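You operate a simulated robot arm through the tools that you are given. There is no shell and no other tool. Be economical: measure what you need, move in short steps, check, and stop when the job is done.

Carry out the task below with a simulated robot arm. There is one attempt and no reset: what you move stays moved.

## Task
Put things in order on the table top. At the end: the blue scoop stands where the white curl card stood; the white curl card stands where the orange ball can stood; the orange ball can from the table top stands where the black wedge stood; the black wedge stands on top of the blue book (marked "Grifflebury Maps"); whatever was shut is shut again. Leave all else as you found it, and nothing knocked over.

Only the result counts: the job must be done as asked and must still hold three seconds after the hand-in. Knocking over, shifting, dropping, spilling or breaking anything else fails it.

## Robot
A 7-joint arm with a two-finger parallel gripper, fixed in place. Base frame: the origin is at the foot of the arm, x ahead of it, y to its left, z up; the work surface is at about z = 0.88. Units: m, degrees, N and s.
With the tool pointing down near the work surface it reaches from about 0.3 to 0.7 m from the base axis. Its first joint turns from -66.0 to 66.0 degrees. Payload 1.57 kg.
The TCP is the grasp point between the finger pads, 0.03 m short of the fingertips. In the tool frame z runs along the fingers and y along their closing line. The gripper opens to 0.11 m. The fingers are 0.024 m wide and 0.012 m thick; the gripper's body (0.048 by 0.112 m) begins 0.078 m behind the TCP.
Orientation is told as [roll, pitch, yaw] about the base's x, y, z axes, in that order, counted from this pose: with the fingers straight down and closing along the base's y, the tool's x points along the base's -x, its y along +y and its z along -z.

## Interface
- The arm moves only by the tool move_arm. Its argument "steps" is a list that holds one entry, the list of rows, each a list of 7 numbers: the shift along the tool's x, y, z in units of 20 mm (1.0 is 20 mm), then the turn, a rotation vector about the tool's x, y, z in units of 4 degrees (1.0 is 4 degrees), then the gripper command, from -1 (fully open) to 1 (shut), values between in proportion. In form: [[[x, y, z, ax, ay, az, hand], ...]]. A call has 1 to 10 rows; each row shifts and turns the commanded pose from where the row before left it, along the tool's axes as they then stand. A call with a number of a shift or a turn outside -1 to 1 is refused whole. A row lasts 0.2 s, in which the tool goes at most 0.05 m and 8.6 degrees; a call with a longer step from one row to the next is refused whole, and so is a gripper value outside its range. Where a pose cannot be reached the arm comes as near as it can. A force on the tool above 40 N (or 10 N above the force at the start of the call, whichever is more), or a blocked arm, ends the call early, and 0.2 s more pass. The fingers move at their own pace (about 0.108 m/s each) and stop on an object; they squeeze with about 38 N. The grip force told is the motor's: it shows also when the fingers shut on nothing. Time passes only in rows, and 0.2 s behind the last, so rows that do not move let the fingers close. It gives the time, the measured TCP pose, the force on the tool (base axes), the opening and the grip force at its end, in the units of the frame above (readings bear some noise), and new pictures: "show" is both (left out), scene, wrist or none.
- Cameras (640 x 400 px; columns grow to the right, rows downward): "scene" is fixed at [0.18, -0.4286, 1.3785]; the picture's right is [0.58, -0.81, 0.00], its down [-0.60, -0.43, -0.67] and it looks along [0.55, 0.39, -0.74] (base axes); focal length 214 px, centre (320, 200). "wrist" rides on the gripper at [0.07, 0.016, -0.141] in the tool frame; the picture's right is [-0.23, 0.97, 0.00], its down [-0.86, -0.20, -0.48] and it looks along [-0.47, -0.11, 0.88] (tool axes); focal length 222 px, centre (320, 200). There is no depth. A picture from a camera that has moved, and an enlarged one, comes with that camera's place and axes in the base frame and with its lens. The place of the scene camera against the robot may be out by one fixed shift of up to 0.018 m in any direction.
- inspect(camera, box): a new picture of the part [left, top, right, bottom] of that camera's present view, enlarged. It takes no simulated time.
- finish_job(): hands the job in; it is judged then, once.

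Go step by step. Nothing tells you positions but the pictures and the camera data: compare them with the known pose of the tool, close in by small moves and look again before you grip or let go. The budget is 120 turns and 170 pictures, counting those below and the enlarged ones. Unless the task says otherwise, let go and move clear before handing in, and close with one line.

The tools are called after "Call:" as name(argument=value, ...) on one line, values as JSON. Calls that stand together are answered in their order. move_arm: Moves the arm, as the interface text tells. Its arguments: {"type":"object","properties":{"steps":{"type":"array","items":{"type":"array","items":{"type":"array","items":{"type":"number"}}}},"show":{"type":"string","enum":["both","scene","wrist","none"]}},"required":["steps"]} The other tools are called the same way: inspect (camera, box) takes an enlarged picture of a part of a camera's view; finish_job () hands the job in.

At the start:

```text
t: 0.0
position: [0.3215, -0.1276, 1.193]
ee_rot: [0.0, 0.0, 0.0]
contact_force: [-0.1, -0.1, -0.2]
opening: 0.1099
finger_force: 0.0
```

scene: 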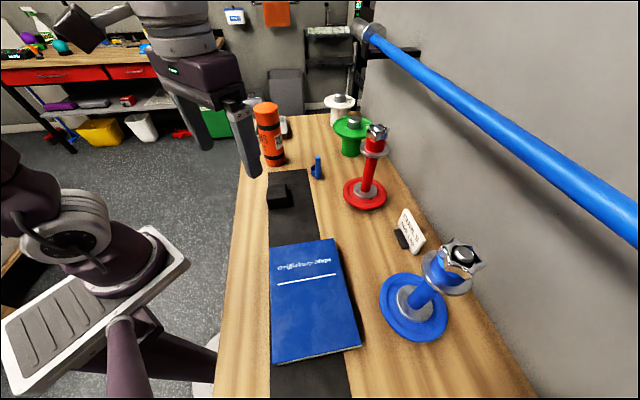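
wrist: 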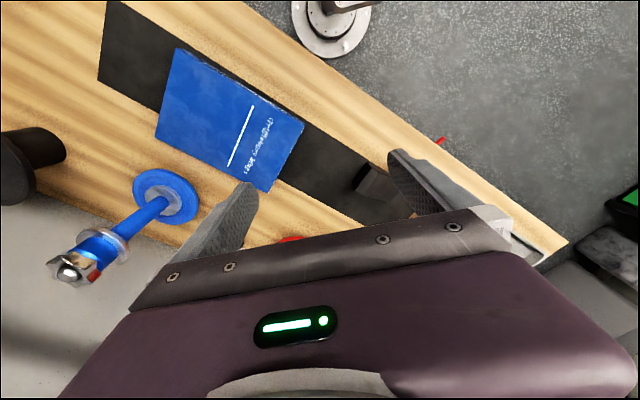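

The table holds the orange can, black wedge, blue scoop, white card, book and some valve-like stands. I'll enlarge the scene view to measure them.

Call:
inspect(camera="scene", box=[230, 80, 390, 220])

Call:
inspect(camera="scene", box=[340, 170, 500, 290])

```text
2.86 times, centred on (310, 150) of scene
camera zoom: at [0.18, -0.4286, 1.3785], right [0.58, -0.81, 0.0], down [-0.6, -0.43, -0.67], along [0.55, 0.39, -0.74], focal length 613 px, centre (349, 343)
```

zoom: 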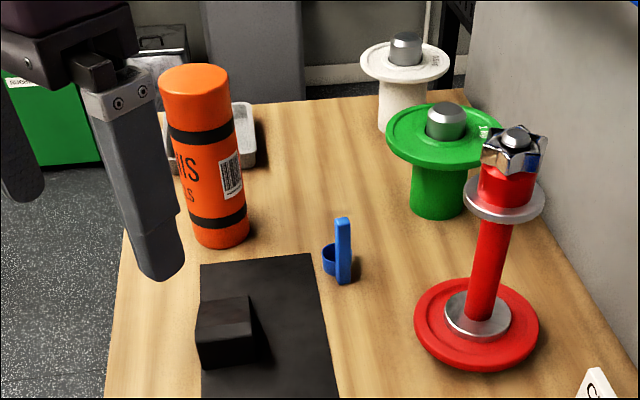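

```text
3.33 times, centred on (420, 230) of scene
camera zoom: at [0.18, -0.4286, 1.3785], right [0.58, -0.81, 0.0], down [-0.6, -0.43, -0.67], along [0.55, 0.39, -0.74], focal length 715 px, centre (-13, 100)
```

zoom: 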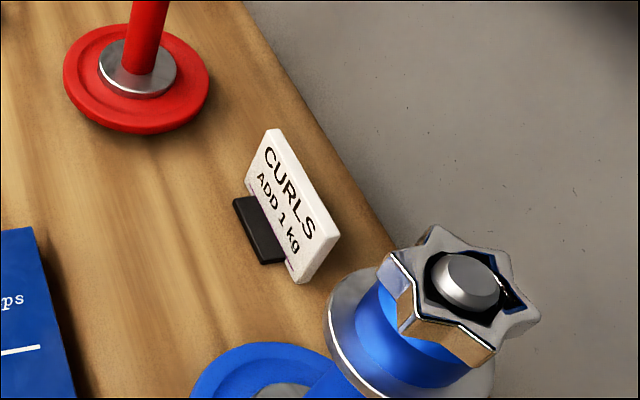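

Rough estimates: wedge at about (0.47,-0.05), can (0.62,0.09), scoop (0.62,-0.10), card (0.54,-0.44) and book (0.30,-0.32). The order will be wedge to book, can to wedge spot, card to can spot, scoop to card spot. First I'll look closer with the wrist camera.

Call:
move_arm(steps=[[[-0.8, 0.7, 0.6, 0, 0, 0, -1], [-0.8, 0.7, 0.6, 0, 0, 0, -1], [-0.8, 0.7, 0.6, 0, 0, 0, -1], [-0.8, 0.7, 0.6, 0, 0, 0, -1], [-0.8, 0.7, 0.6, 0, 0, 0, -1], [0, 0, 0, 0, 0, 0, -1]]], show="both")

```text
t: 1.4
position: [0.4005, -0.0575, 1.1326]
ee_rot: [0.0, 0.0, 0.0]
contact_force: [0.0, 0.3, -0.1]
opening: 0.11
finger_force: 0.0
camera wrist: at [0.3298, -0.0409, 1.2735], right [0.23, 0.97, 0.0], down [0.85, -0.2, 0.48], along [0.47, -0.11, -0.88], focal length 222 px, centre (320, 200)
```

scene: 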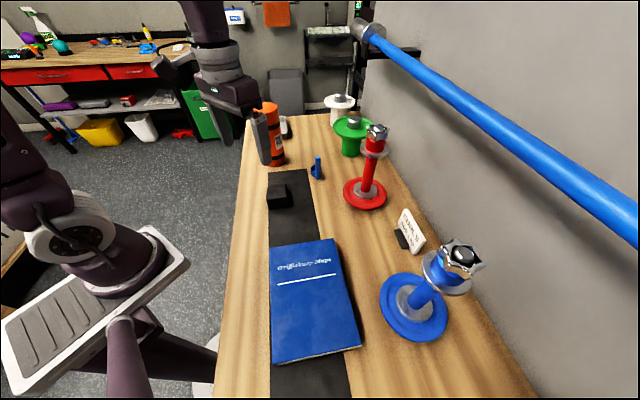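
wrist: 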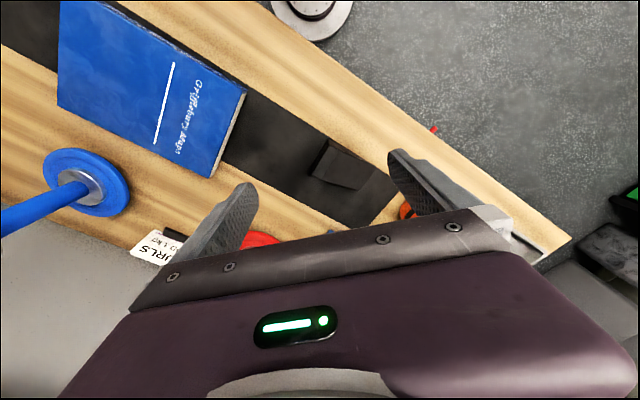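

The wedge sits between the fingers in the wrist view. I'll enlarge it.

Call:
inspect(camera="wrist", box=[260, 110, 420, 210])

Call:
inspect(camera="scene", box=[250, 160, 330, 220])

```text
4.00 times, centred on (340, 160) of wrist
camera zoom: at [0.3298, -0.0409, 1.2735], right [0.23, 0.97, 0.0], down [0.85, -0.2, 0.48], along [0.47, -0.11, -0.88], focal length 888 px, centre (240, 360)
```

zoom: 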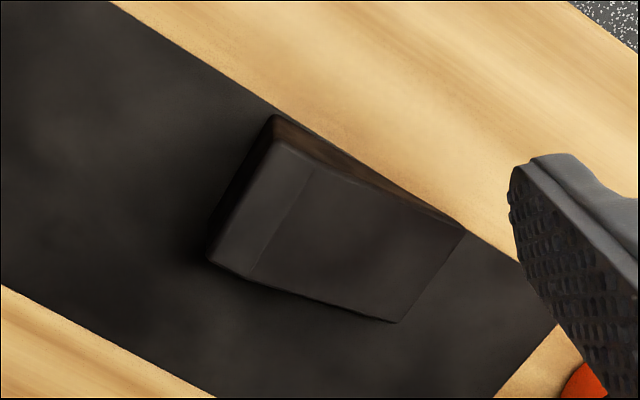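

```text
6.67 times, centred on (290, 190) of scene
camera zoom: at [0.1801, -0.4286, 1.3785], right [0.58, -0.81, 0.0], down [-0.6, -0.43, -0.67], along [0.55, 0.39, -0.74], focal length 1430 px, centre (520, 267)
```

zoom: 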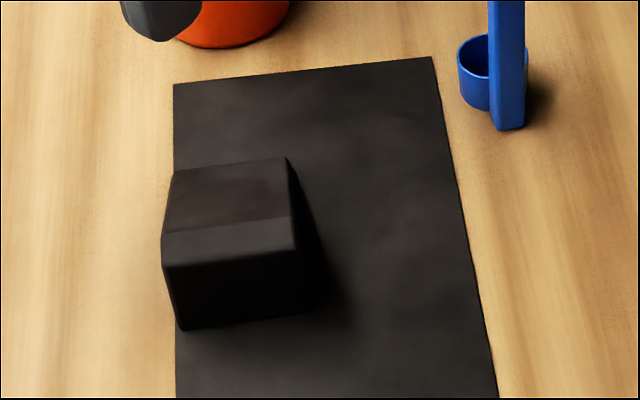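

By both cameras the wedge is about 55 mm wide, turned 45°, centred near (0.479,-0.030) with its high end toward (0.44,-0.07). The scene camera seems offset by about (-0.005,+0.017). I'll go above it and turn the hand.

Call:
move_arm(steps=[[[-0.8, 0.17, 1, 0, 0, 0, -1], [-0.8, 0.17, 1, 0, 0, 0, -1], [-0.8, 0.17, 1, 0, 0, 0, -1], [-0.8, 0.17, 1, 0, 0, 0, -1], [0, 0, 0, 0, 0, -1, -1], [0, 0, 0, 0, 0, -1, -1], [0, 0, 0, 0, 0, -1, -1], [0, 0, 0, 0, 0, -1, -1], [0, 0, 0, 0, 0, -1, -1], [0, 0, 0, 0, 0, -1, -1]]], show="none")

Call:
move_arm(steps=[[[0, 0, 0, 0, 0, -1, -1], [0, 0, 0, 0, 0, -1, -1], [0, 0, 0, 0, 0, -1, -1], [0, 0, 0, 0, 0, -1, -1], [0, 0, 0, 0, 0, -1, -1], [0, 0, 0, 0, 0, -0.25, -1], [0, 0, 0, 0, 0, 0, -1]]], show="both")

```text
t: 3.6
position: [0.4663, -0.0436, 1.0517]
ee_rot: [0.1, 0.0, 24.1]
contact_force: [-0.1, 0.4, -0.1]
opening: 0.1098
finger_force: 0.1
```

```text
t: 5.2
position: [0.4654, -0.0431, 1.0526]
ee_rot: [0.0, 0.0, 45.1]
contact_force: [0.2, 0.6, -1.1]
opening: 0.11
finger_force: 0.0
camera wrist: at [0.4037, -0.081, 1.1942], right [-0.53, 0.85, 0.0], down [0.75, 0.46, 0.48], along [0.41, 0.25, -0.88], focal length 222 px, centre (320, 200)
```

scene: 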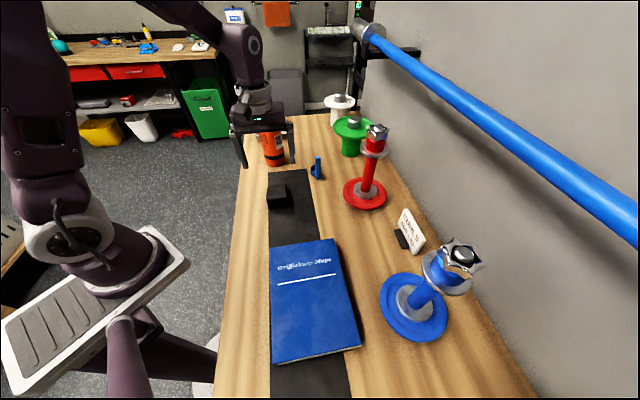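
wrist: 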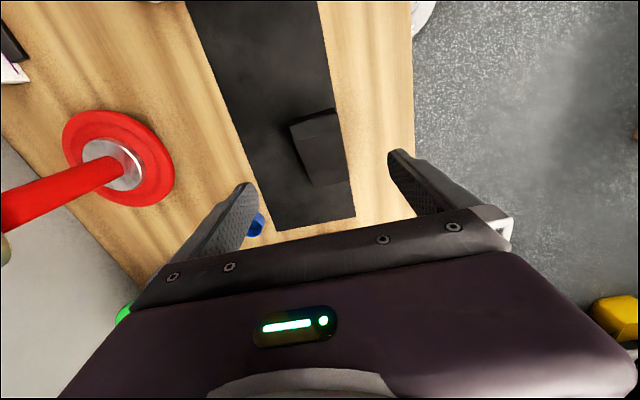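

The wedge lines up with the hand. I'll descend and grip near its high end.

Call:
move_arm(steps=[[[0.22, -0.05, 1, 0, 0, 0, -1], [0, 0, 1, 0, 0, 0, -1], [0, 0, 1, 0, 0, 0, -1], [0, 0, 1, 0, 0, 0, -1], [0, 0, 1, 0, 0, 0, -1], [0, 0, 0.9, 0, 0, 0, -1], [0, 0, 0.83, 0, 0, 0, -1], [0, 0, 0, 0, 0, 0, -1]]], show="both")

```text
t: 7.0
position: [0.4655, -0.0476, 0.9188]
ee_rot: [0.0, 0.0, 44.9]
contact_force: [0.1, -0.2, 0.2]
opening: 0.1098
finger_force: 0.1
camera wrist: at [0.4019, -0.0855, 1.0604], right [-0.53, 0.85, 0.0], down [0.75, 0.46, 0.48], along [0.41, 0.25, -0.88], focal length 222 px, centre (320, 200)
```

scene: 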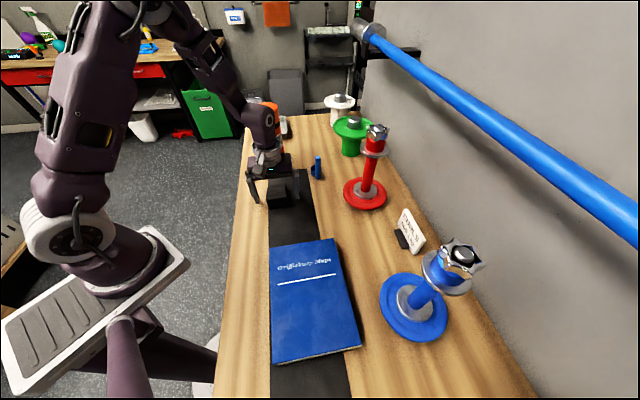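
wrist: 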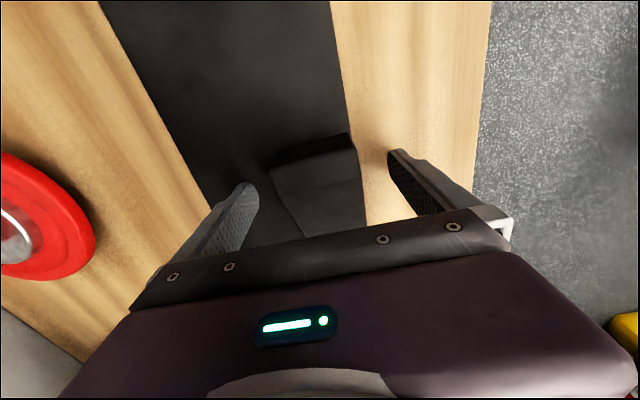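

The wedge is between the fingers, so I'll close and lift.

Call:
move_arm(steps=[[[0, 0, 0, 0, 0, 0, 1], [0, 0, 0, 0, 0, 0, 1], [0, 0, 0, 0, 0, 0, 1], [0, 0, 0, 0, 0, 0, 1], [0, 0, -0.6, 0, 0, 0, 1], [0, 0, -1, 0, 0, 0, 1], [0, 0, -1, 0, 0, 0, 1], [0, 0, -1, 0, 0, 0, 1], [0, 0, 0, 0, 0, 0, 1]]], show="both")

```text
t: 9.0
position: [0.4637, -0.0468, 0.9904]
ee_rot: [0.0, 0.1, 45.0]
contact_force: [-1.5, 0.9, -1.2]
opening: 0.0599
finger_force: 38.4
camera wrist: at [0.4024, -0.0848, 1.1316], right [-0.53, 0.85, 0.0], down [0.75, 0.46, 0.48], along [0.41, 0.25, -0.88], focal length 222 px, centre (320, 200)
```

scene: 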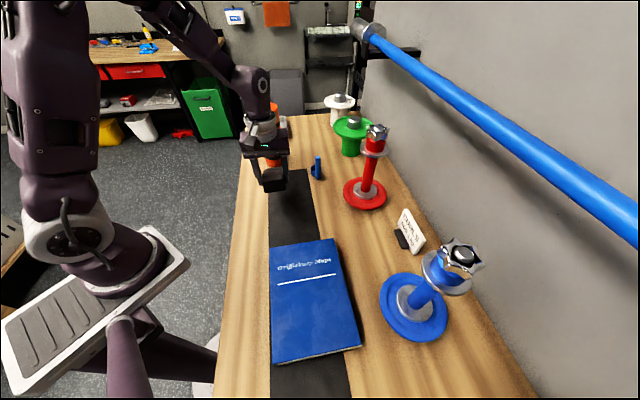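
wrist: 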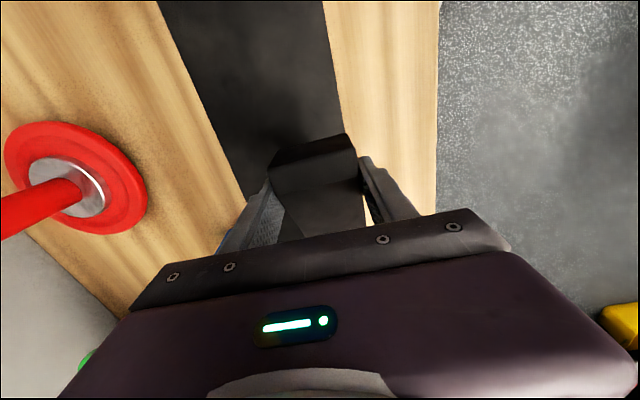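

The wedge is held (60 mm). Its centre is about 22 mm ahead of the TCP along the hand's forward diagonal. Next I'll carry it over the book centre, about (0.29,-0.296).

Call:
move_arm(steps=[[[1, -0.17, -0.1, 0, 0, 0, 1], [1, -0.17, -0.1, 0, 0, 0, 1], [1, -0.17, -0.1, 0, 0, 0, 1], [1, -0.17, -0.1, 0, 0, 0, 1], [1, -0.17, -0.1, 0, 0, 0, 1], [1, -0.17, 0, 0, 0, 0, 1], [1, -0.17, 0, 0, 0, 0, 1], [1, -0.17, 0, 0, 0, 0, 1], [1, -0.17, 0, 0, 0, 0, 1], [1, -0.17, 0, 0, 0, 0, 1]]], show="none")

Call:
move_arm(steps=[[[1, -0.17, 0, 0, 0, 0, 1], [1, -0.17, 0, 0, 0, 0, 1], [1, -0.17, 0, 0, 0, 0, 1], [1, -0.17, 0, 0, 0, 0, 1], [1, -0.17, 0, 0, 0, 0, 1], [1, -0.17, 0, 0, 0, 0, 1], [0, 0, 0, 0, 0, 0, 1]]], show="both")

```text
t: 11.2
position: [0.345, -0.2115, 0.9999]
ee_rot: [0.0, -0.1, 45.1]
contact_force: [0.3, 0.2, -1.8]
opening: 0.0596
finger_force: 37.5
```

```text
t: 12.8
position: [0.2762, -0.3137, 1.0002]
ee_rot: [-0.1, 0.0, 44.9]
contact_force: [-0.3, 0.4, -1.5]
opening: 0.0595
finger_force: 37.5
camera wrist: at [0.2134, -0.35, 1.1414], right [-0.53, 0.85, 0.0], down [0.75, 0.46, 0.48], along [0.41, 0.25, -0.88], focal length 222 px, centre (320, 200)
```

scene: 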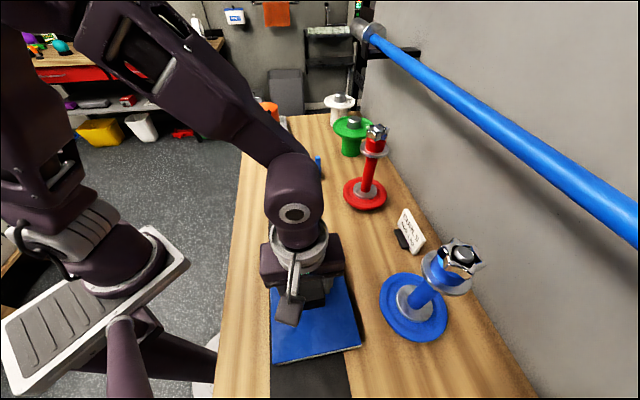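
wrist: 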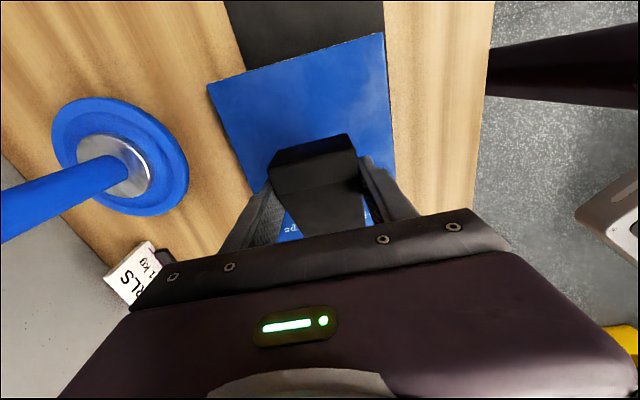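

The wedge is over the middle of the book. I'll descend most of the way and check the gap.

Call:
move_arm(steps=[[[0, 0, 1, 0, 0, 0, 1], [0, 0, 1, 0, 0, 0, 1], [0, 0, 0.5, 0, 0, 0, 1], [0, 0, 0, 0, 0, 0, 1]]], show="scene")

Call:
inspect(camera="scene", box=[240, 250, 380, 370])

```text
t: 13.8
position: [0.2762, -0.3114, 0.9509]
ee_rot: [0.0, -0.1, 45.0]
contact_force: [0.2, 0.3, -1.8]
opening: 0.0596
finger_force: 38.5
```

scene: 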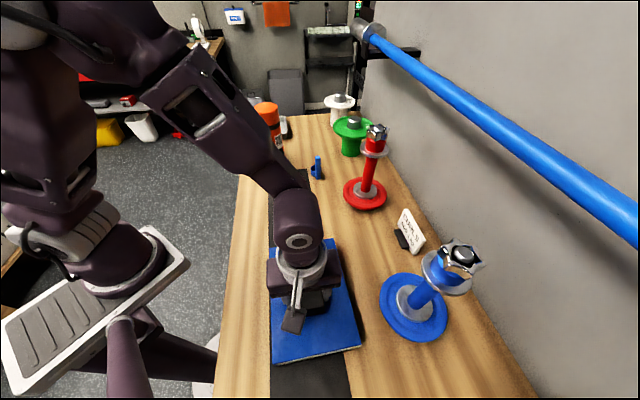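

```text
3.33 times, centred on (310, 310) of scene
camera zoom: at [0.1801, -0.4286, 1.3785], right [0.58, -0.81, 0.0], down [-0.6, -0.43, -0.67], along [0.55, 0.39, -0.74], focal length 715 px, centre (353, -167)
```

zoom: 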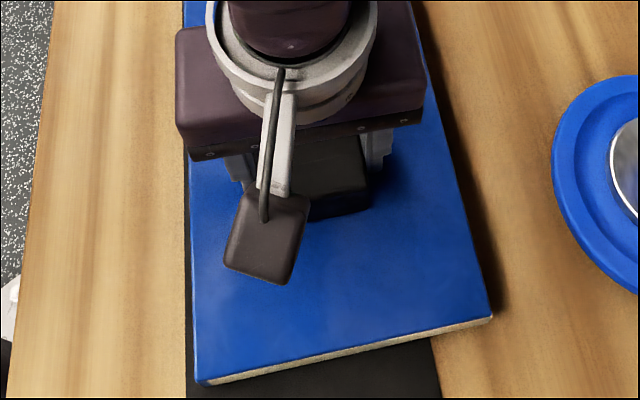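

There is still a small gap. I'll go down in fine steps and watch the force.

Call:
move_arm(steps=[[[0, 0, 0.25, 0, 0, 0, 1], [0, 0, 0.25, 0, 0, 0, 1], [0, 0, 0, 0, 0, 0, 1]]], show="none")

Call:
move_arm(steps=[[[0, 0, 0.15, 0, 0, 0, 1], [0, 0, 0, 0, 0, 0, 1]]], show="wrist")

```text
t: 14.2
position: [0.2764, -0.3122, 0.9491]
ee_rot: [0.0, 0.1, 45.1]
contact_force: [-1.4, 5.2, 13.5]
opening: 0.0596
finger_force: 38.0
stopped in row 2: the force on the tool passed its limit (the readings are from after the stop); the commanded pose is now the measured one
```

```text
t: 14.6
position: [0.2764, -0.3122, 0.9491]
ee_rot: [-0.2, 0.2, 45.2]
contact_force: [-1.2, 5.0, 13.3]
opening: 0.0599
finger_force: 37.7
stopped in row 1: the force on the tool passed its limit (the readings are from after the stop); the commanded pose is now the measured one
camera wrist: at [0.2147, -0.3489, 1.0905], right [-0.53, 0.85, 0.0], down [0.74, 0.47, 0.48], along [0.41, 0.25, -0.88], focal length 222 px, centre (320, 200)
```

wrist: 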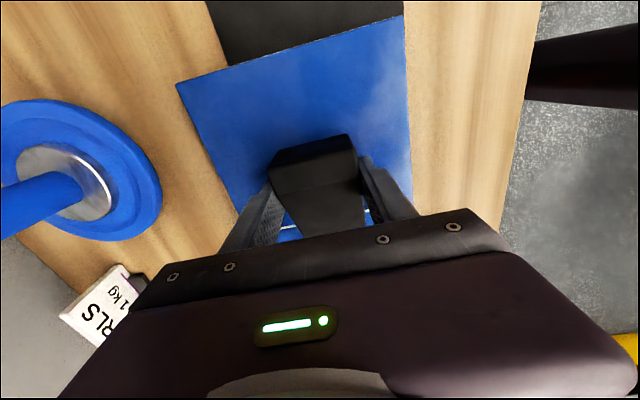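

The wedge is resting on the book. I'll open, lift straight up and back away.

Call:
move_arm(steps=[[[0, 0, 0, 0, 0, 0, 0], [0, 0, 0, 0, 0, 0, -0.5], [0, 0, 0, 0, 0, 0, -1], [0, 0, 0, 0, 0, 0, -1], [0, 0, -0.5, 0, 0, 0, -1], [0, 0, -1, 0, 0, 0, -1], [0, 0, -1, 0, 0, 0, -1], [0, 0, -1, 0, 0, 0, -1], [0, 0, -1, 0, 0, 0, -1], [0, 0, -1, 0, 0, 0, -1]]], show="both")

```text
t: 16.8
position: [0.2767, -0.3124, 1.0592]
ee_rot: [-0.1, 0.1, 45.1]
contact_force: [0.8, 0.7, 0.4]
opening: 0.1102
finger_force: 0.0
camera wrist: at [0.2145, -0.3493, 1.2015], right [-0.53, 0.85, 0.0], down [0.74, 0.47, 0.48], along [0.41, 0.25, -0.88], focal length 222 px, centre (320, 200)
```

scene: 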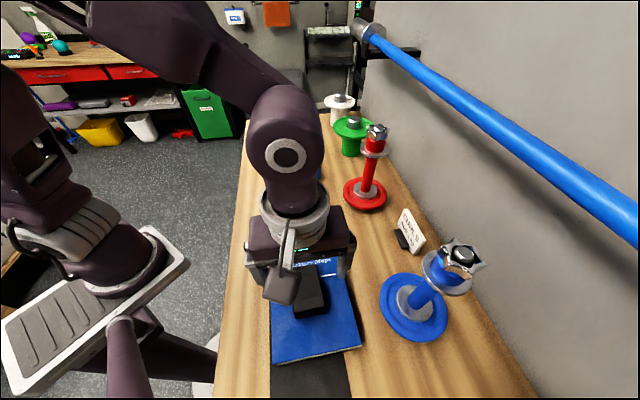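
wrist: 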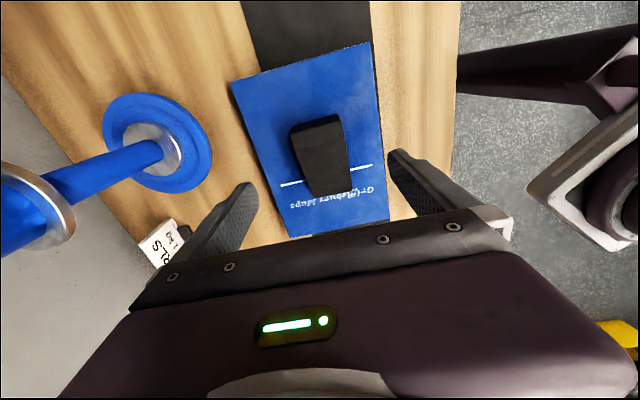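

The wedge stands on the book and nothing else moved. Next I'll go up and over to the can.

Call:
move_arm(steps=[[[-1, 0.13, -0.7, 0, 0, 0, -1], [-1, 0.13, -0.7, 0, 0, 0, -1], [-1, 0.13, -0.7, 0, 0, 0, -1], [-1, 0.13, -0.7, 0, 0, 0, -1], [-1, 0.13, -0.7, 0, 0, 0, -1], [-1, 0.13, -0.7, 0, 0, 0, -1], [-1, 0.13, -0.7, 0, 0, 0, -1], [-1, 0.13, -0.7, 0, 0, 0, -1], [-1, 0.13, -0.7, 0, 0, 0, -1], [-1, 0.13, -0.7, 0, 0, 0, -1]]], show="none")

Call:
move_arm(steps=[[[-1, 0.13, 0, 0, 0, 0, -1], [-1, 0.13, 0, 0, 0, 0, -1], [-1, 0.13, 0, 0, 0, 0, -1], [-1, 0.13, 0, 0, 0, 0, -1], [-1, 0.13, 0, 0, 0, 0, -1], [-1, 0.13, 0, 0, 0, 0, -1], [-1, 0.13, 0, 0, 0, 0, -1], [-1, 0.13, 0, 0, 0, 0, -1], [0, 0, 0, 0, 0, 0, -1]]], show="both")

```text
t: 19.0
position: [0.3988, -0.1506, 1.198]
ee_rot: [-0.2, 0.1, 45.2]
contact_force: [-0.4, -0.6, 0.0]
opening: 0.1097
finger_force: 0.1
```

```text
t: 21.0
position: [0.4971, -0.0207, 1.197]
ee_rot: [-0.1, 0.1, 45.2]
contact_force: [0.3, -0.3, 0.1]
opening: 0.1101
finger_force: 0.0
camera wrist: at [0.4356, -0.0581, 1.3389], right [-0.53, 0.85, 0.0], down [0.74, 0.47, 0.48], along [0.41, 0.25, -0.88], focal length 222 px, centre (320, 200)
```

scene: 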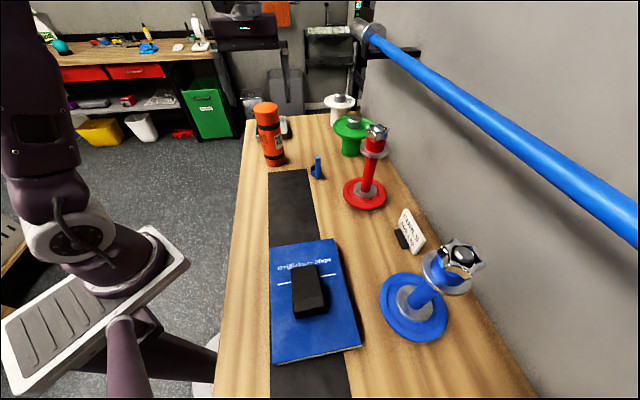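
wrist: 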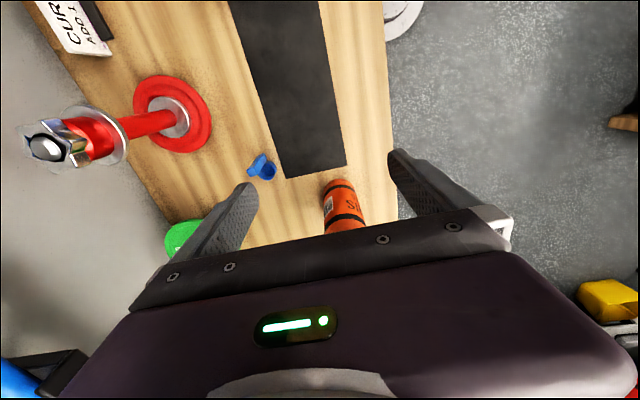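

The can's base and the scoop are both visible in the wrist view. I'll enlarge for measurements.

Call:
inspect(camera="wrist", box=[230, 130, 390, 230])

Call:
inspect(camera="wrist", box=[20, 0, 130, 69])

Call:
inspect(camera="scene", box=[235, 90, 345, 190])

```text
4.00 times, centred on (310, 180) of wrist
camera zoom: at [0.4356, -0.0581, 1.3389], right [-0.53, 0.85, 0.0], down [0.74, 0.47, 0.48], along [0.41, 0.25, -0.88], focal length 888 px, centre (360, 280)
```

zoom: 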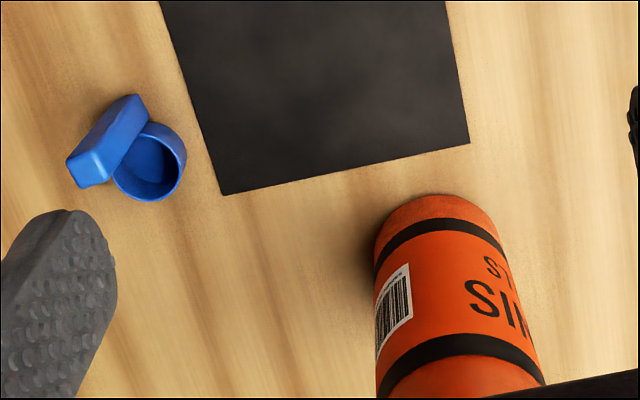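

```text
5.80 times, centred on (75, 34) of wrist
camera zoom: at [0.4356, -0.0581, 1.3389], right [-0.53, 0.85, 0.0], down [0.74, 0.47, 0.48], along [0.41, 0.25, -0.88], focal length 1288 px, centre (1740, 1159)
```

zoom: 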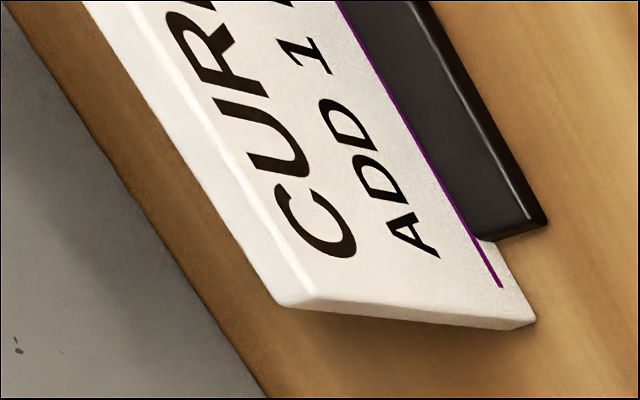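

```text
4.00 times, centred on (290, 140) of scene
camera zoom: at [0.1801, -0.4286, 1.3785], right [0.58, -0.81, 0.0], down [-0.6, -0.43, -0.67], along [0.55, 0.39, -0.74], focal length 858 px, centre (440, 440)
```

zoom: 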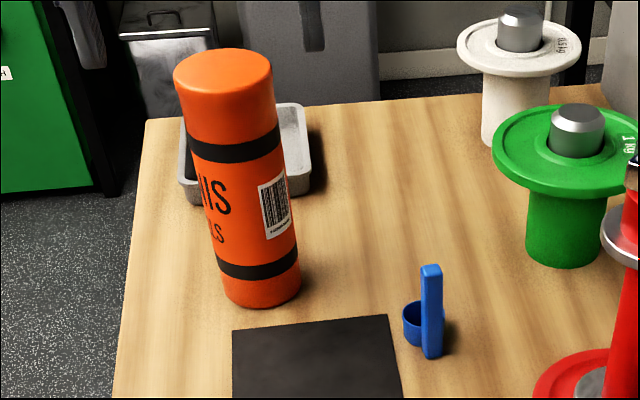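

The can's base is centred near (0.609,0.103) with its top at about z=1.08. I'll move above it at a safe height.

Call:
move_arm(steps=[[[-0.93, 0.05, 0, 0, 0, 0, -1], [-0.93, 0.05, 0, 0, 0, 0, -1], [-0.93, 0.05, 0, 0, 0, 0, -1], [-0.93, 0.05, 0, 0, 0, 0, -1], [-0.93, 0.05, 0, 0, 0, 0, -1], [-0.93, 0.05, 0, 0, 0, 0, -1], [-0.93, 0.05, 0, 0, 0, 0, -1], [-0.93, 0.05, 0, 0, 0, 0, -1], [-0.9, 0.05, 0, 0, 0, 0, -1], [0, 0, 0, 0, 0, 0, -1]]], show="both")

```text
t: 23.2
position: [0.5965, 0.0886, 1.1958]
ee_rot: [-0.2, 0.3, 45.1]
contact_force: [-0.1, 1.1, 0.1]
opening: 0.1099
finger_force: 0.1
out of reach, approached as far as the arm can: row 9
camera wrist: at [0.5355, 0.0519, 1.3382], right [-0.53, 0.85, 0.0], down [0.74, 0.47, 0.48], along [0.41, 0.25, -0.88], focal length 222 px, centre (320, 200)
```

scene: 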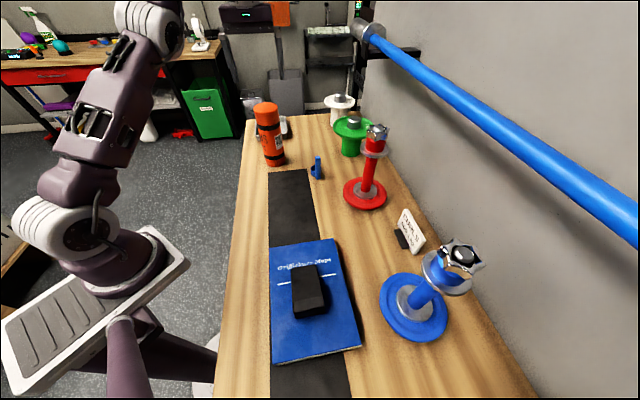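
wrist: 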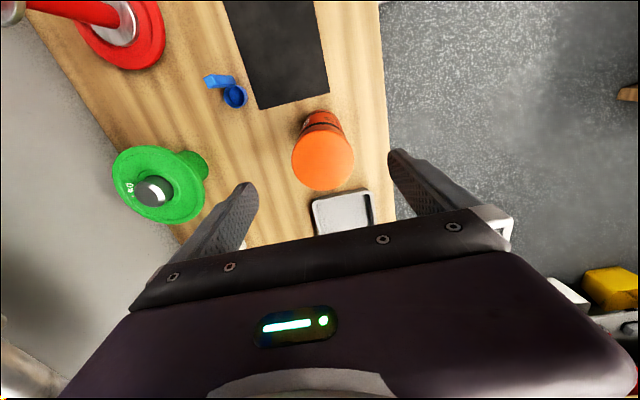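

The can's top is centred at about (0.605,0.098). I'll descend with a slight forward correction.

Call:
move_arm(steps=[[[0, 0, 1, 0, 0, 0, -1], [0, 0, 1, 0, 0, 0, -1], [-0.2, 0, 1, 0, 0, 0, -1], [-0.2, 0, 1, 0, 0, 0, -1], [-0.2, 0, 0.5, 0, 0, 0, -1], [0, 0, 0, 0, 0, 0, -1]]], show="both")

```text
t: 24.6
position: [0.6043, 0.0957, 1.1055]
ee_rot: [-0.2, 0.1, 45.2]
contact_force: [-0.1, 0.9, 0.7]
opening: 0.1099
finger_force: 0.1
camera wrist: at [0.5431, 0.0594, 1.247], right [-0.53, 0.85, 0.0], down [0.74, 0.47, 0.48], along [0.41, 0.25, -0.88], focal length 222 px, centre (320, 200)
```

scene: 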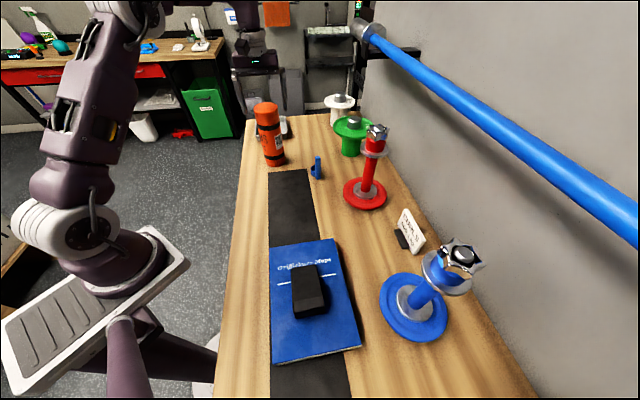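
wrist: 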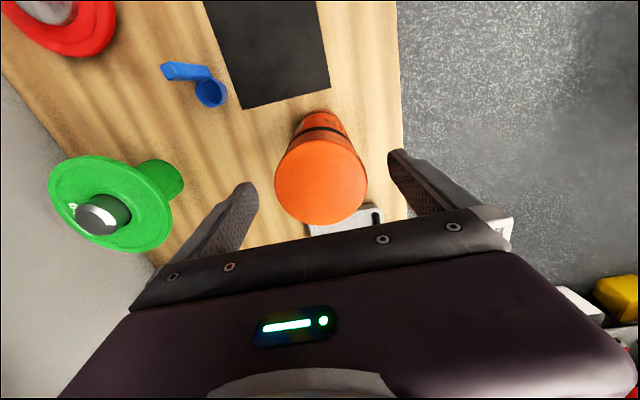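

The hand is centred on the can. I'll descend and grip near the top.

Call:
move_arm(steps=[[[0, 0, 1, 0, 0, 0, -1], [0, 0, 1, 0, 0, 0, -1], [0.05, 0, 0.75, 0, 0, 0, -1], [0, 0, 0, 0, 0, 0, -1], [0, 0, 0, 0, 0, 0, 1], [0, 0, 0, 0, 0, 0, 1], [0, 0, 0, 0, 0, 0, 1]]], show="both")

```text
t: 26.2
position: [0.6039, 0.0948, 1.0504]
ee_rot: [-0.2, 0.2, 45.2]
contact_force: [-0.2, 0.9, 0.3]
opening: 0.0739
finger_force: 38.5
camera wrist: at [0.5426, 0.0577, 1.1925], right [-0.53, 0.85, 0.0], down [0.74, 0.47, 0.48], along [0.41, 0.25, -0.88], focal length 222 px, centre (320, 200)
```

scene: 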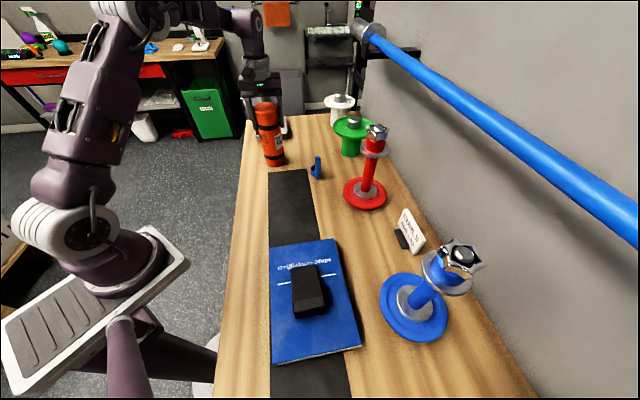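
wrist: 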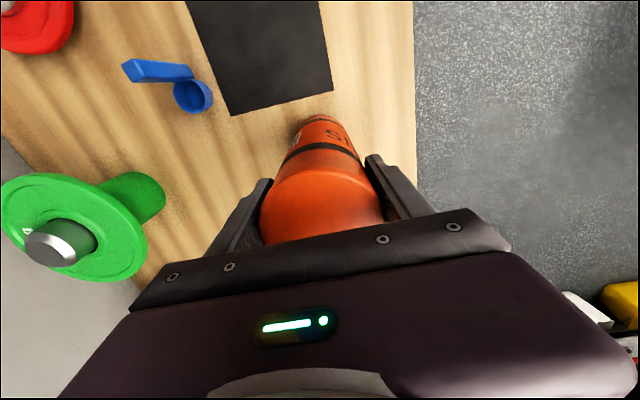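

The can is gripped and its spot is about (0.604,0.096). I'll lift it a little and check that it and the scoop look right.

Call:
move_arm(steps=[[[0, 0, -0.5, 0, 0, 0, 1], [0, 0, -1, 0, 0, 0, 1], [0, 0, -0.5, 0, 0, 0, 1], [0, 0, 0, 0, 0, 0, 1]]], show="none")

Call:
inspect(camera="scene", box=[235, 90, 345, 190])

```text
t: 27.2
position: [0.6037, 0.0976, 1.0899]
ee_rot: [-0.2, 0.1, 45.2]
contact_force: [-0.5, -0.3, -2.3]
opening: 0.074
finger_force: 38.3
```

```text
4.00 times, centred on (290, 140) of scene
camera zoom: at [0.1801, -0.4286, 1.3785], right [0.58, -0.81, 0.0], down [-0.6, -0.43, -0.67], along [0.55, 0.39, -0.74], focal length 858 px, centre (440, 440)
```

zoom: 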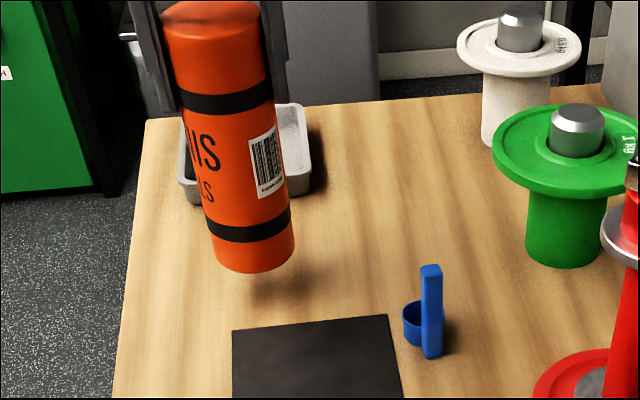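

The can hangs clear and the scoop is untouched. I'll carry the can to the wedge spot.

Call:
move_arm(steps=[[[0.9, 0, 0, 0, 0, 0, 1], [0.9, 0, 0, 0, 0, 0, 1], [0.9, 0, 0, 0, 0, 0, 1], [0.9, 0, 0, 0, 0, 0, 1], [0.9, 0, 0, 0, 0, 0, 1], [0.9, 0, 0, 0, 0, 0, 1], [0.9, 0, 0, 0, 0, 0, 1], [0.9, 0, 0, 0, 0, 0, 1], [0.9, 0, 0, 0, 0, 0, 1], [0.8, 0, 0, 0, 0, 0, 1]]], show="none")

Call:
move_arm(steps=[[[0, 0, 0.7, 0, 0, 0, 1], [0, 0, 0.7, 0, 0, 0, 1], [0, 0, 0.4, 0, 0, 0, 1], [0, 0, 0, 0, 0, 0, 1]]], show="both")

```text
t: 29.4
position: [0.478, -0.0294, 1.0906]
ee_rot: [-0.1, 0.3, 45.2]
contact_force: [-0.2, -0.2, -1.3]
opening: 0.0738
finger_force: 37.9
```

```text
t: 30.4
position: [0.4774, -0.0308, 1.0561]
ee_rot: [-0.2, 0.2, 45.2]
contact_force: [0.0, 0.2, -2.0]
opening: 0.0739
finger_force: 37.7
camera wrist: at [0.4164, -0.0676, 1.1974], right [-0.53, 0.85, 0.0], down [0.74, 0.47, 0.48], along [0.41, 0.25, -0.88], focal length 222 px, centre (320, 200)
```

scene: 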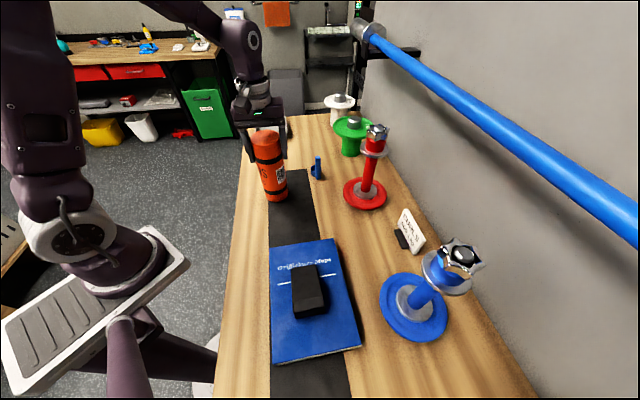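
wrist: 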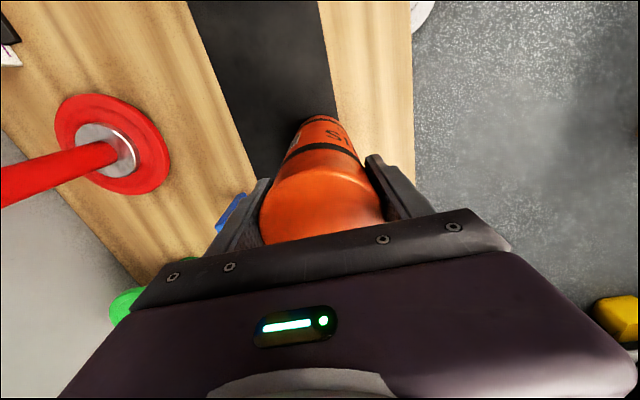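

The can is over the wedge's spot. I'll lower it gently to contact.

Call:
move_arm(steps=[[[-0.1, 0, 0.1, 0, 0, 0, 1], [0, 0, 0.1, 0, 0, 0, 1], [0, 0, 0, 0, 0, 0, 1]]], show="none")

Call:
move_arm(steps=[[[0, 0, 0.1, 0, 0, 0, 1], [0, 0, 0, 0, 0, 0, 1]]], show="scene")

Call:
inspect(camera="scene", box=[235, 110, 335, 220])

```text
t: 31.2
position: [0.4798, -0.0289, 1.0517]
ee_rot: [-0.1, 0.1, 45.2]
contact_force: [0.5, -0.4, -2.5]
opening: 0.0743
finger_force: 38.1
```

```text
t: 31.8
position: [0.4793, -0.0282, 1.0513]
ee_rot: [-0.2, 0.1, 45.2]
contact_force: [-3.7, 0.2, 18.5]
opening: 0.0742
finger_force: 38.1
```

scene: 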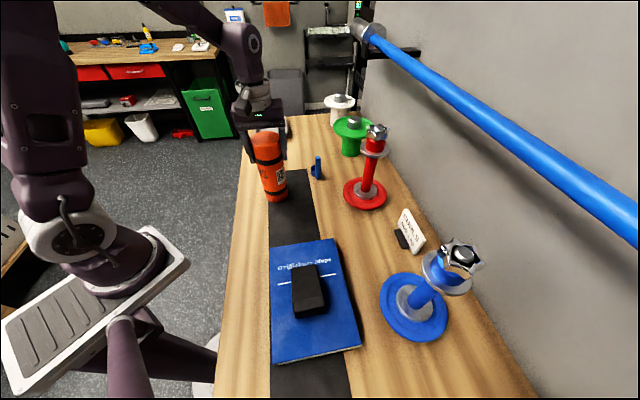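

```text
3.64 times, centred on (285, 165) of scene
camera zoom: at [0.1797, -0.4286, 1.3786], right [0.58, -0.81, 0.0], down [-0.6, -0.43, -0.67], along [0.55, 0.39, -0.74], focal length 780 px, centre (447, 327)
```

zoom: 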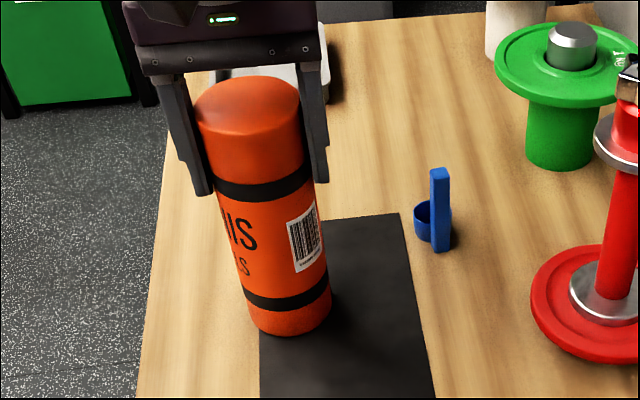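

The can touches down. I'll release and rise straight up.

Call:
move_arm(steps=[[[0, 0, -0.05, 0, 0, 0, 0.3], [0, 0, 0, 0, 0, 0, -0.4], [0, 0, 0, 0, 0, 0, -1], [0, 0, 0, 0, 0, 0, -1], [0, 0, -0.5, 0, 0, 0, -1], [0, 0, -1, 0, 0, 0, -1], [0, 0, -1, 0, 0, 0, -1], [0, 0, -1, 0, 0, 0, -1], [0, 0, -1, 0, 0, 0, -1], [0, 0, -1, 0, 0, 0, -1]]], show="both")

```text
t: 34.0
position: [0.4805, -0.0271, 1.1611]
ee_rot: [-0.2, 0.3, 45.2]
contact_force: [-0.3, 0.0, -0.7]
opening: 0.1099
finger_force: 0.0
camera wrist: at [0.4188, -0.0648, 1.3022], right [-0.53, 0.85, 0.0], down [0.74, 0.47, 0.48], along [0.41, 0.25, -0.88], focal length 222 px, centre (320, 200)
```

scene: 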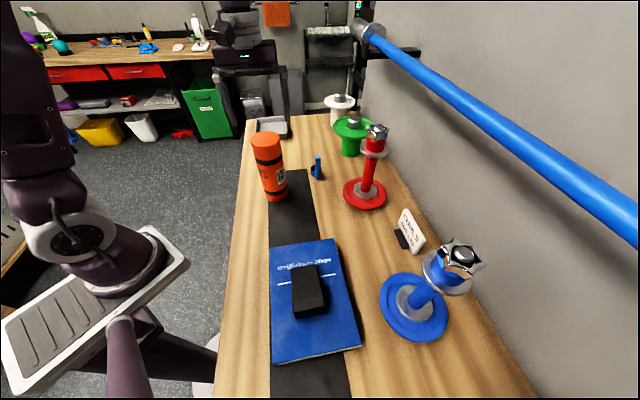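
wrist: 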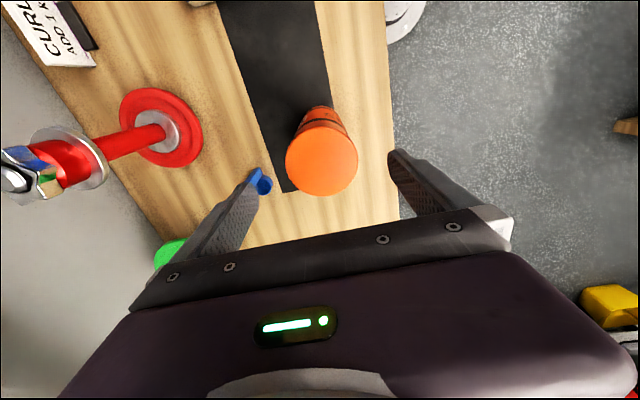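

The can stands in place. The card's plate runs along the 45° diagonal from about (0.528,-0.448) to (0.596,-0.386). I'll move nearer for a closer look.

Call:
move_arm(steps=[[[0.84, -0.94, 0, 0, 0, 0, -1], [0.84, -0.94, 0, 0, 0, 0, -1], [0.84, -0.94, 0, 0, 0, 0, -1], [0.84, -0.94, 0, 0, 0, 0, -1], [0.84, -0.94, 0, 0, 0, 0, -1], [0.84, -0.94, 0, 0, 0, 0, -1], [0.84, -0.94, 0, 0, 0, 0, -1], [0.84, -0.94, 0, 0, 0, 0, -1], [0.84, -0.94, 0, 0, 0, 0, -1], [0.84, -0.94, 0, 0, 0, 0, -1]]], show="none")

Call:
move_arm(steps=[[[0.84, -0.94, 0.6, 0, 0, 0, -1], [0.84, -0.94, 0.6, 0, 0, 0, -1], [0.84, -0.94, 0.6, 0, 0, 0, -1], [0.84, -0.94, 0.6, 0, 0, 0, -1], [0, 0, 0.6, 0, 0, 0, -1], [0, 0, 0, 0, 0, 0, -1]]], show="both")

```text
t: 36.2
position: [0.4932, -0.278, 1.1614]
ee_rot: [-0.3, 0.3, 45.2]
contact_force: [-0.7, 0.7, 0.8]
opening: 0.11
finger_force: 0.1
```

```text
t: 37.6
position: [0.5, -0.3804, 1.1016]
ee_rot: [-0.2, 0.1, 45.0]
contact_force: [0.4, -1.2, -0.5]
opening: 0.1099
finger_force: 0.1
out of reach, approached as far as the arm can: row 4
camera wrist: at [0.4376, -0.4173, 1.2436], right [-0.53, 0.85, 0.0], down [0.75, 0.47, 0.48], along [0.41, 0.25, -0.88], focal length 222 px, centre (320, 200)
```

scene: 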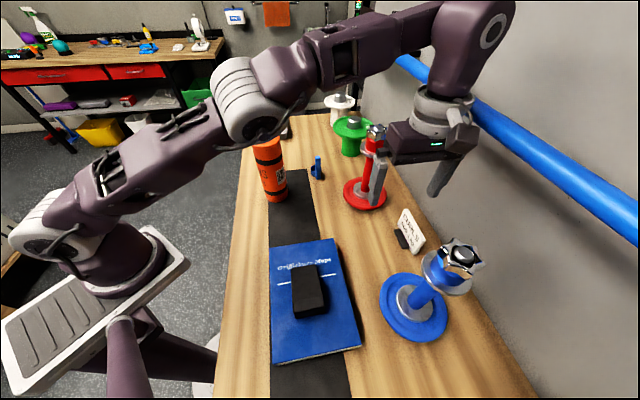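
wrist: 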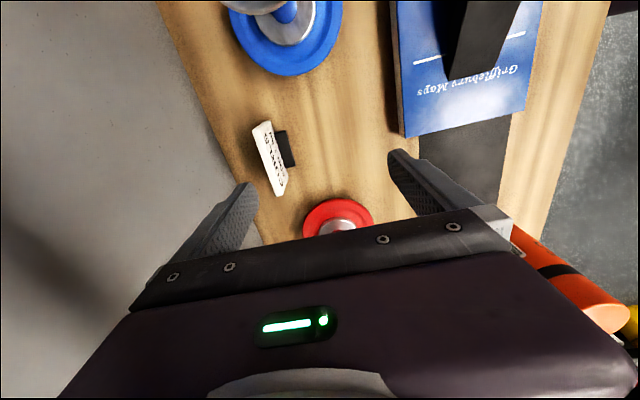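

The card is well visible between the fingers. I'll enlarge it.

Call:
inspect(camera="wrist", box=[230, 105, 326, 205])

Call:
inspect(camera="scene", box=[380, 190, 460, 260])

```text
4.00 times, centred on (278, 155) of wrist
camera zoom: at [0.4376, -0.4173, 1.2436], right [-0.53, 0.85, 0.0], down [0.75, 0.47, 0.48], along [0.41, 0.25, -0.88], focal length 888 px, centre (488, 380)
```

zoom: 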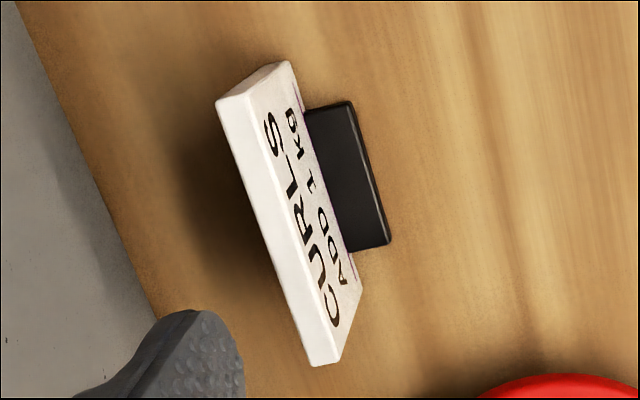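

```text
5.71 times, centred on (420, 225) of scene
camera zoom: at [0.18, -0.4286, 1.3785], right [0.58, -0.81, 0.0], down [-0.6, -0.43, -0.67], along [0.55, 0.39, -0.74], focal length 1226 px, centre (-251, 57)
```

zoom: 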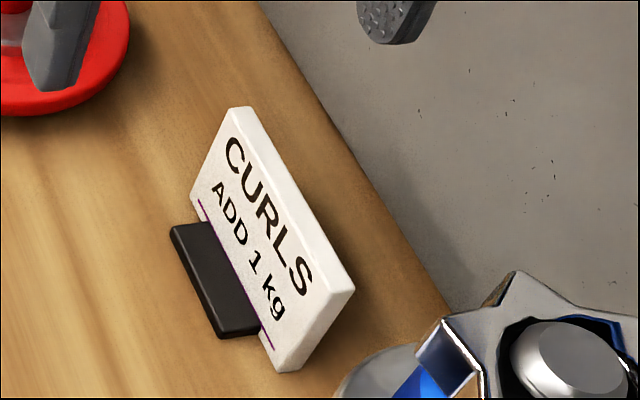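

The plate is about 100 mm long, 10 mm thick and 65 mm tall, vertical, and centred at about (0.566,-0.423). I'll lower to a safe height, then move over it.

Call:
move_arm(steps=[[[0, 0, 1, 0, 0, 0, -1], [0, 0, 1, 0, 0, 0, -1], [0, 0, 1, 0, 0, 0, -1], [0, 0, 1, 0, 0, 0, -1], [-0.2, -0.96, 0.1, 0, 0, 0, -1], [-0.2, -0.96, 0, 0, 0, 0, -1], [-0.2, -0.96, 0, 0, 0, 0, -1], [-0.2, -0.96, 0, 0, 0, 0, -1], [0, 0, 0, 0, 0, 0, -1]]], show="both")

```text
t: 39.6
position: [0.5223, -0.3933, 1.018]
ee_rot: [-0.3, 0.1, 45.0]
contact_force: [0.3, -0.1, -0.7]
opening: 0.11
finger_force: 0.2
out of reach, approached as far as the arm can: row 6, 7, 8
camera wrist: at [0.4612, -0.4312, 1.1605], right [-0.53, 0.85, 0.0], down [0.74, 0.47, 0.48], along [0.41, 0.25, -0.88], focal length 222 px, centre (320, 200)
```

scene: 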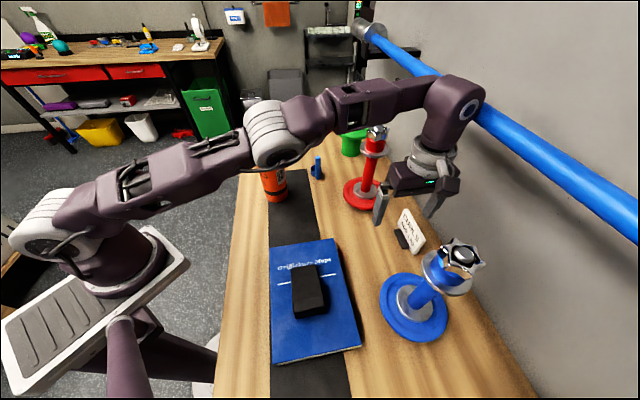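
wrist: 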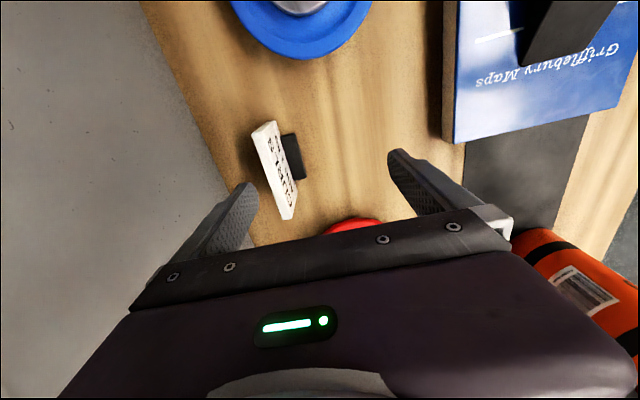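

The arm can't reach the plate itself with a vertical hand. The black foot block in front is nearer, so I'll back off and turn to yaw -45, so I can grip the foot's ends with a small outward tilt.

Call:
move_arm(steps=[[[0, 0.9, -0.8, 0, 0, 0, -1], [0, 0.9, -0.8, 0, 0, 0, -1], [0, 0.9, -0.5, 0, 0, 0, -1], [0, 0.5, 0, 0, 0, 1, -1], [0, 0, 0, 0, 0, 1, -1], [0, 0, 0, 0, 0, 1, -1], [0, 0, 0, 0, 0, 1, -1], [0, 0, 0, 0, 0, 1, -1], [0, 0, 0, 0, 0, 1, -1], [0, 0, 0, 0, 0, 1, -1]]], show="none")

Call:
move_arm(steps=[[[0, 0, 0, 0, 0, 1, -1], [0, 0, 0, 0, 0, 1, -1], [0, 0, 0, 0, 0, 1, -1], [0, 0, 0, 0, 0, 1, -1], [0, 0, 0, 0, 0, 1, -1], [0, 0, 0, 0, 0, 1, -1], [0, 0, 0, 0, 0, 1, -1], [0, 0, 0, 0, 0, 1, -1], [0, 0, 0, 0, 0, 1, -1], [0, 0, 0, 0, 0, 1, -1]]], show="none")

Call:
move_arm(steps=[[[0, 0, 0, 0, 0, 1, -1], [0, 0, 0, 0, 0, 1, -1], [0, 0, 0, 0, 0, 1, -1], [0, 0, 0, 0, 0, 1, -1], [0, 0, 0, 0, 0, 1, -1], [0, 0, 0, 0, 0, 0.5, -1], [0, 0, 0, 0, 0, 0, -1]]], show="both")

```text
t: 41.8
position: [0.4768, -0.3496, 1.0618]
ee_rot: [-0.2, 0.0, 17.1]
contact_force: [1.3, 0.1, -0.3]
opening: 0.1102
finger_force: 0.0
```

```text
t: 44.0
position: [0.4766, -0.3487, 1.059]
ee_rot: [-0.2, -0.2, -22.8]
contact_force: [-0.3, 0.2, 0.2]
opening: 0.1099
finger_force: 0.0
```

```text
t: 45.6
position: [0.478, -0.3481, 1.0614]
ee_rot: [-0.1, -0.2, -44.9]
contact_force: [-0.2, 0.2, 0.1]
opening: 0.11
finger_force: 0.1
camera wrist: at [0.438, -0.2869, 1.2021], right [0.85, 0.53, 0.0], down [0.47, -0.74, 0.48], along [0.25, -0.41, -0.88], focal length 222 px, centre (320, 200)
```

scene: 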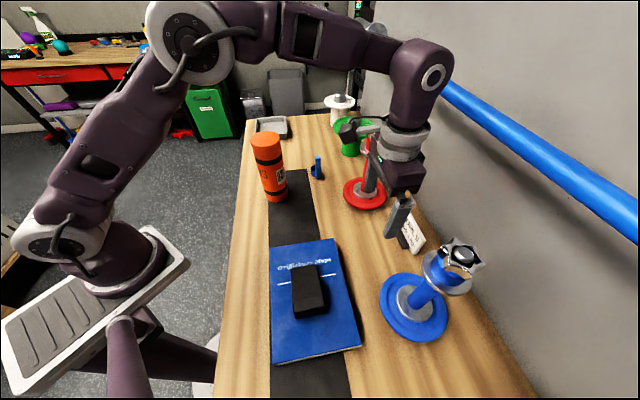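
wrist: 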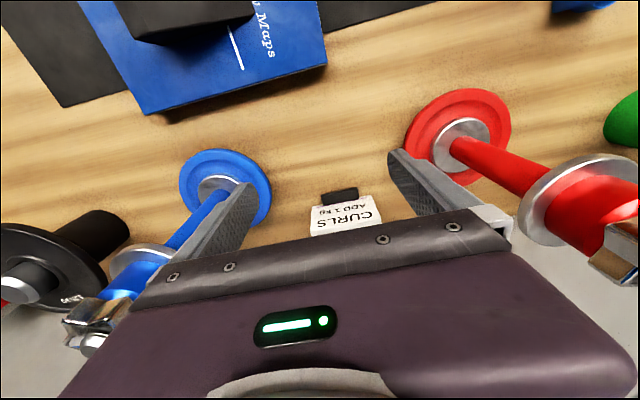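

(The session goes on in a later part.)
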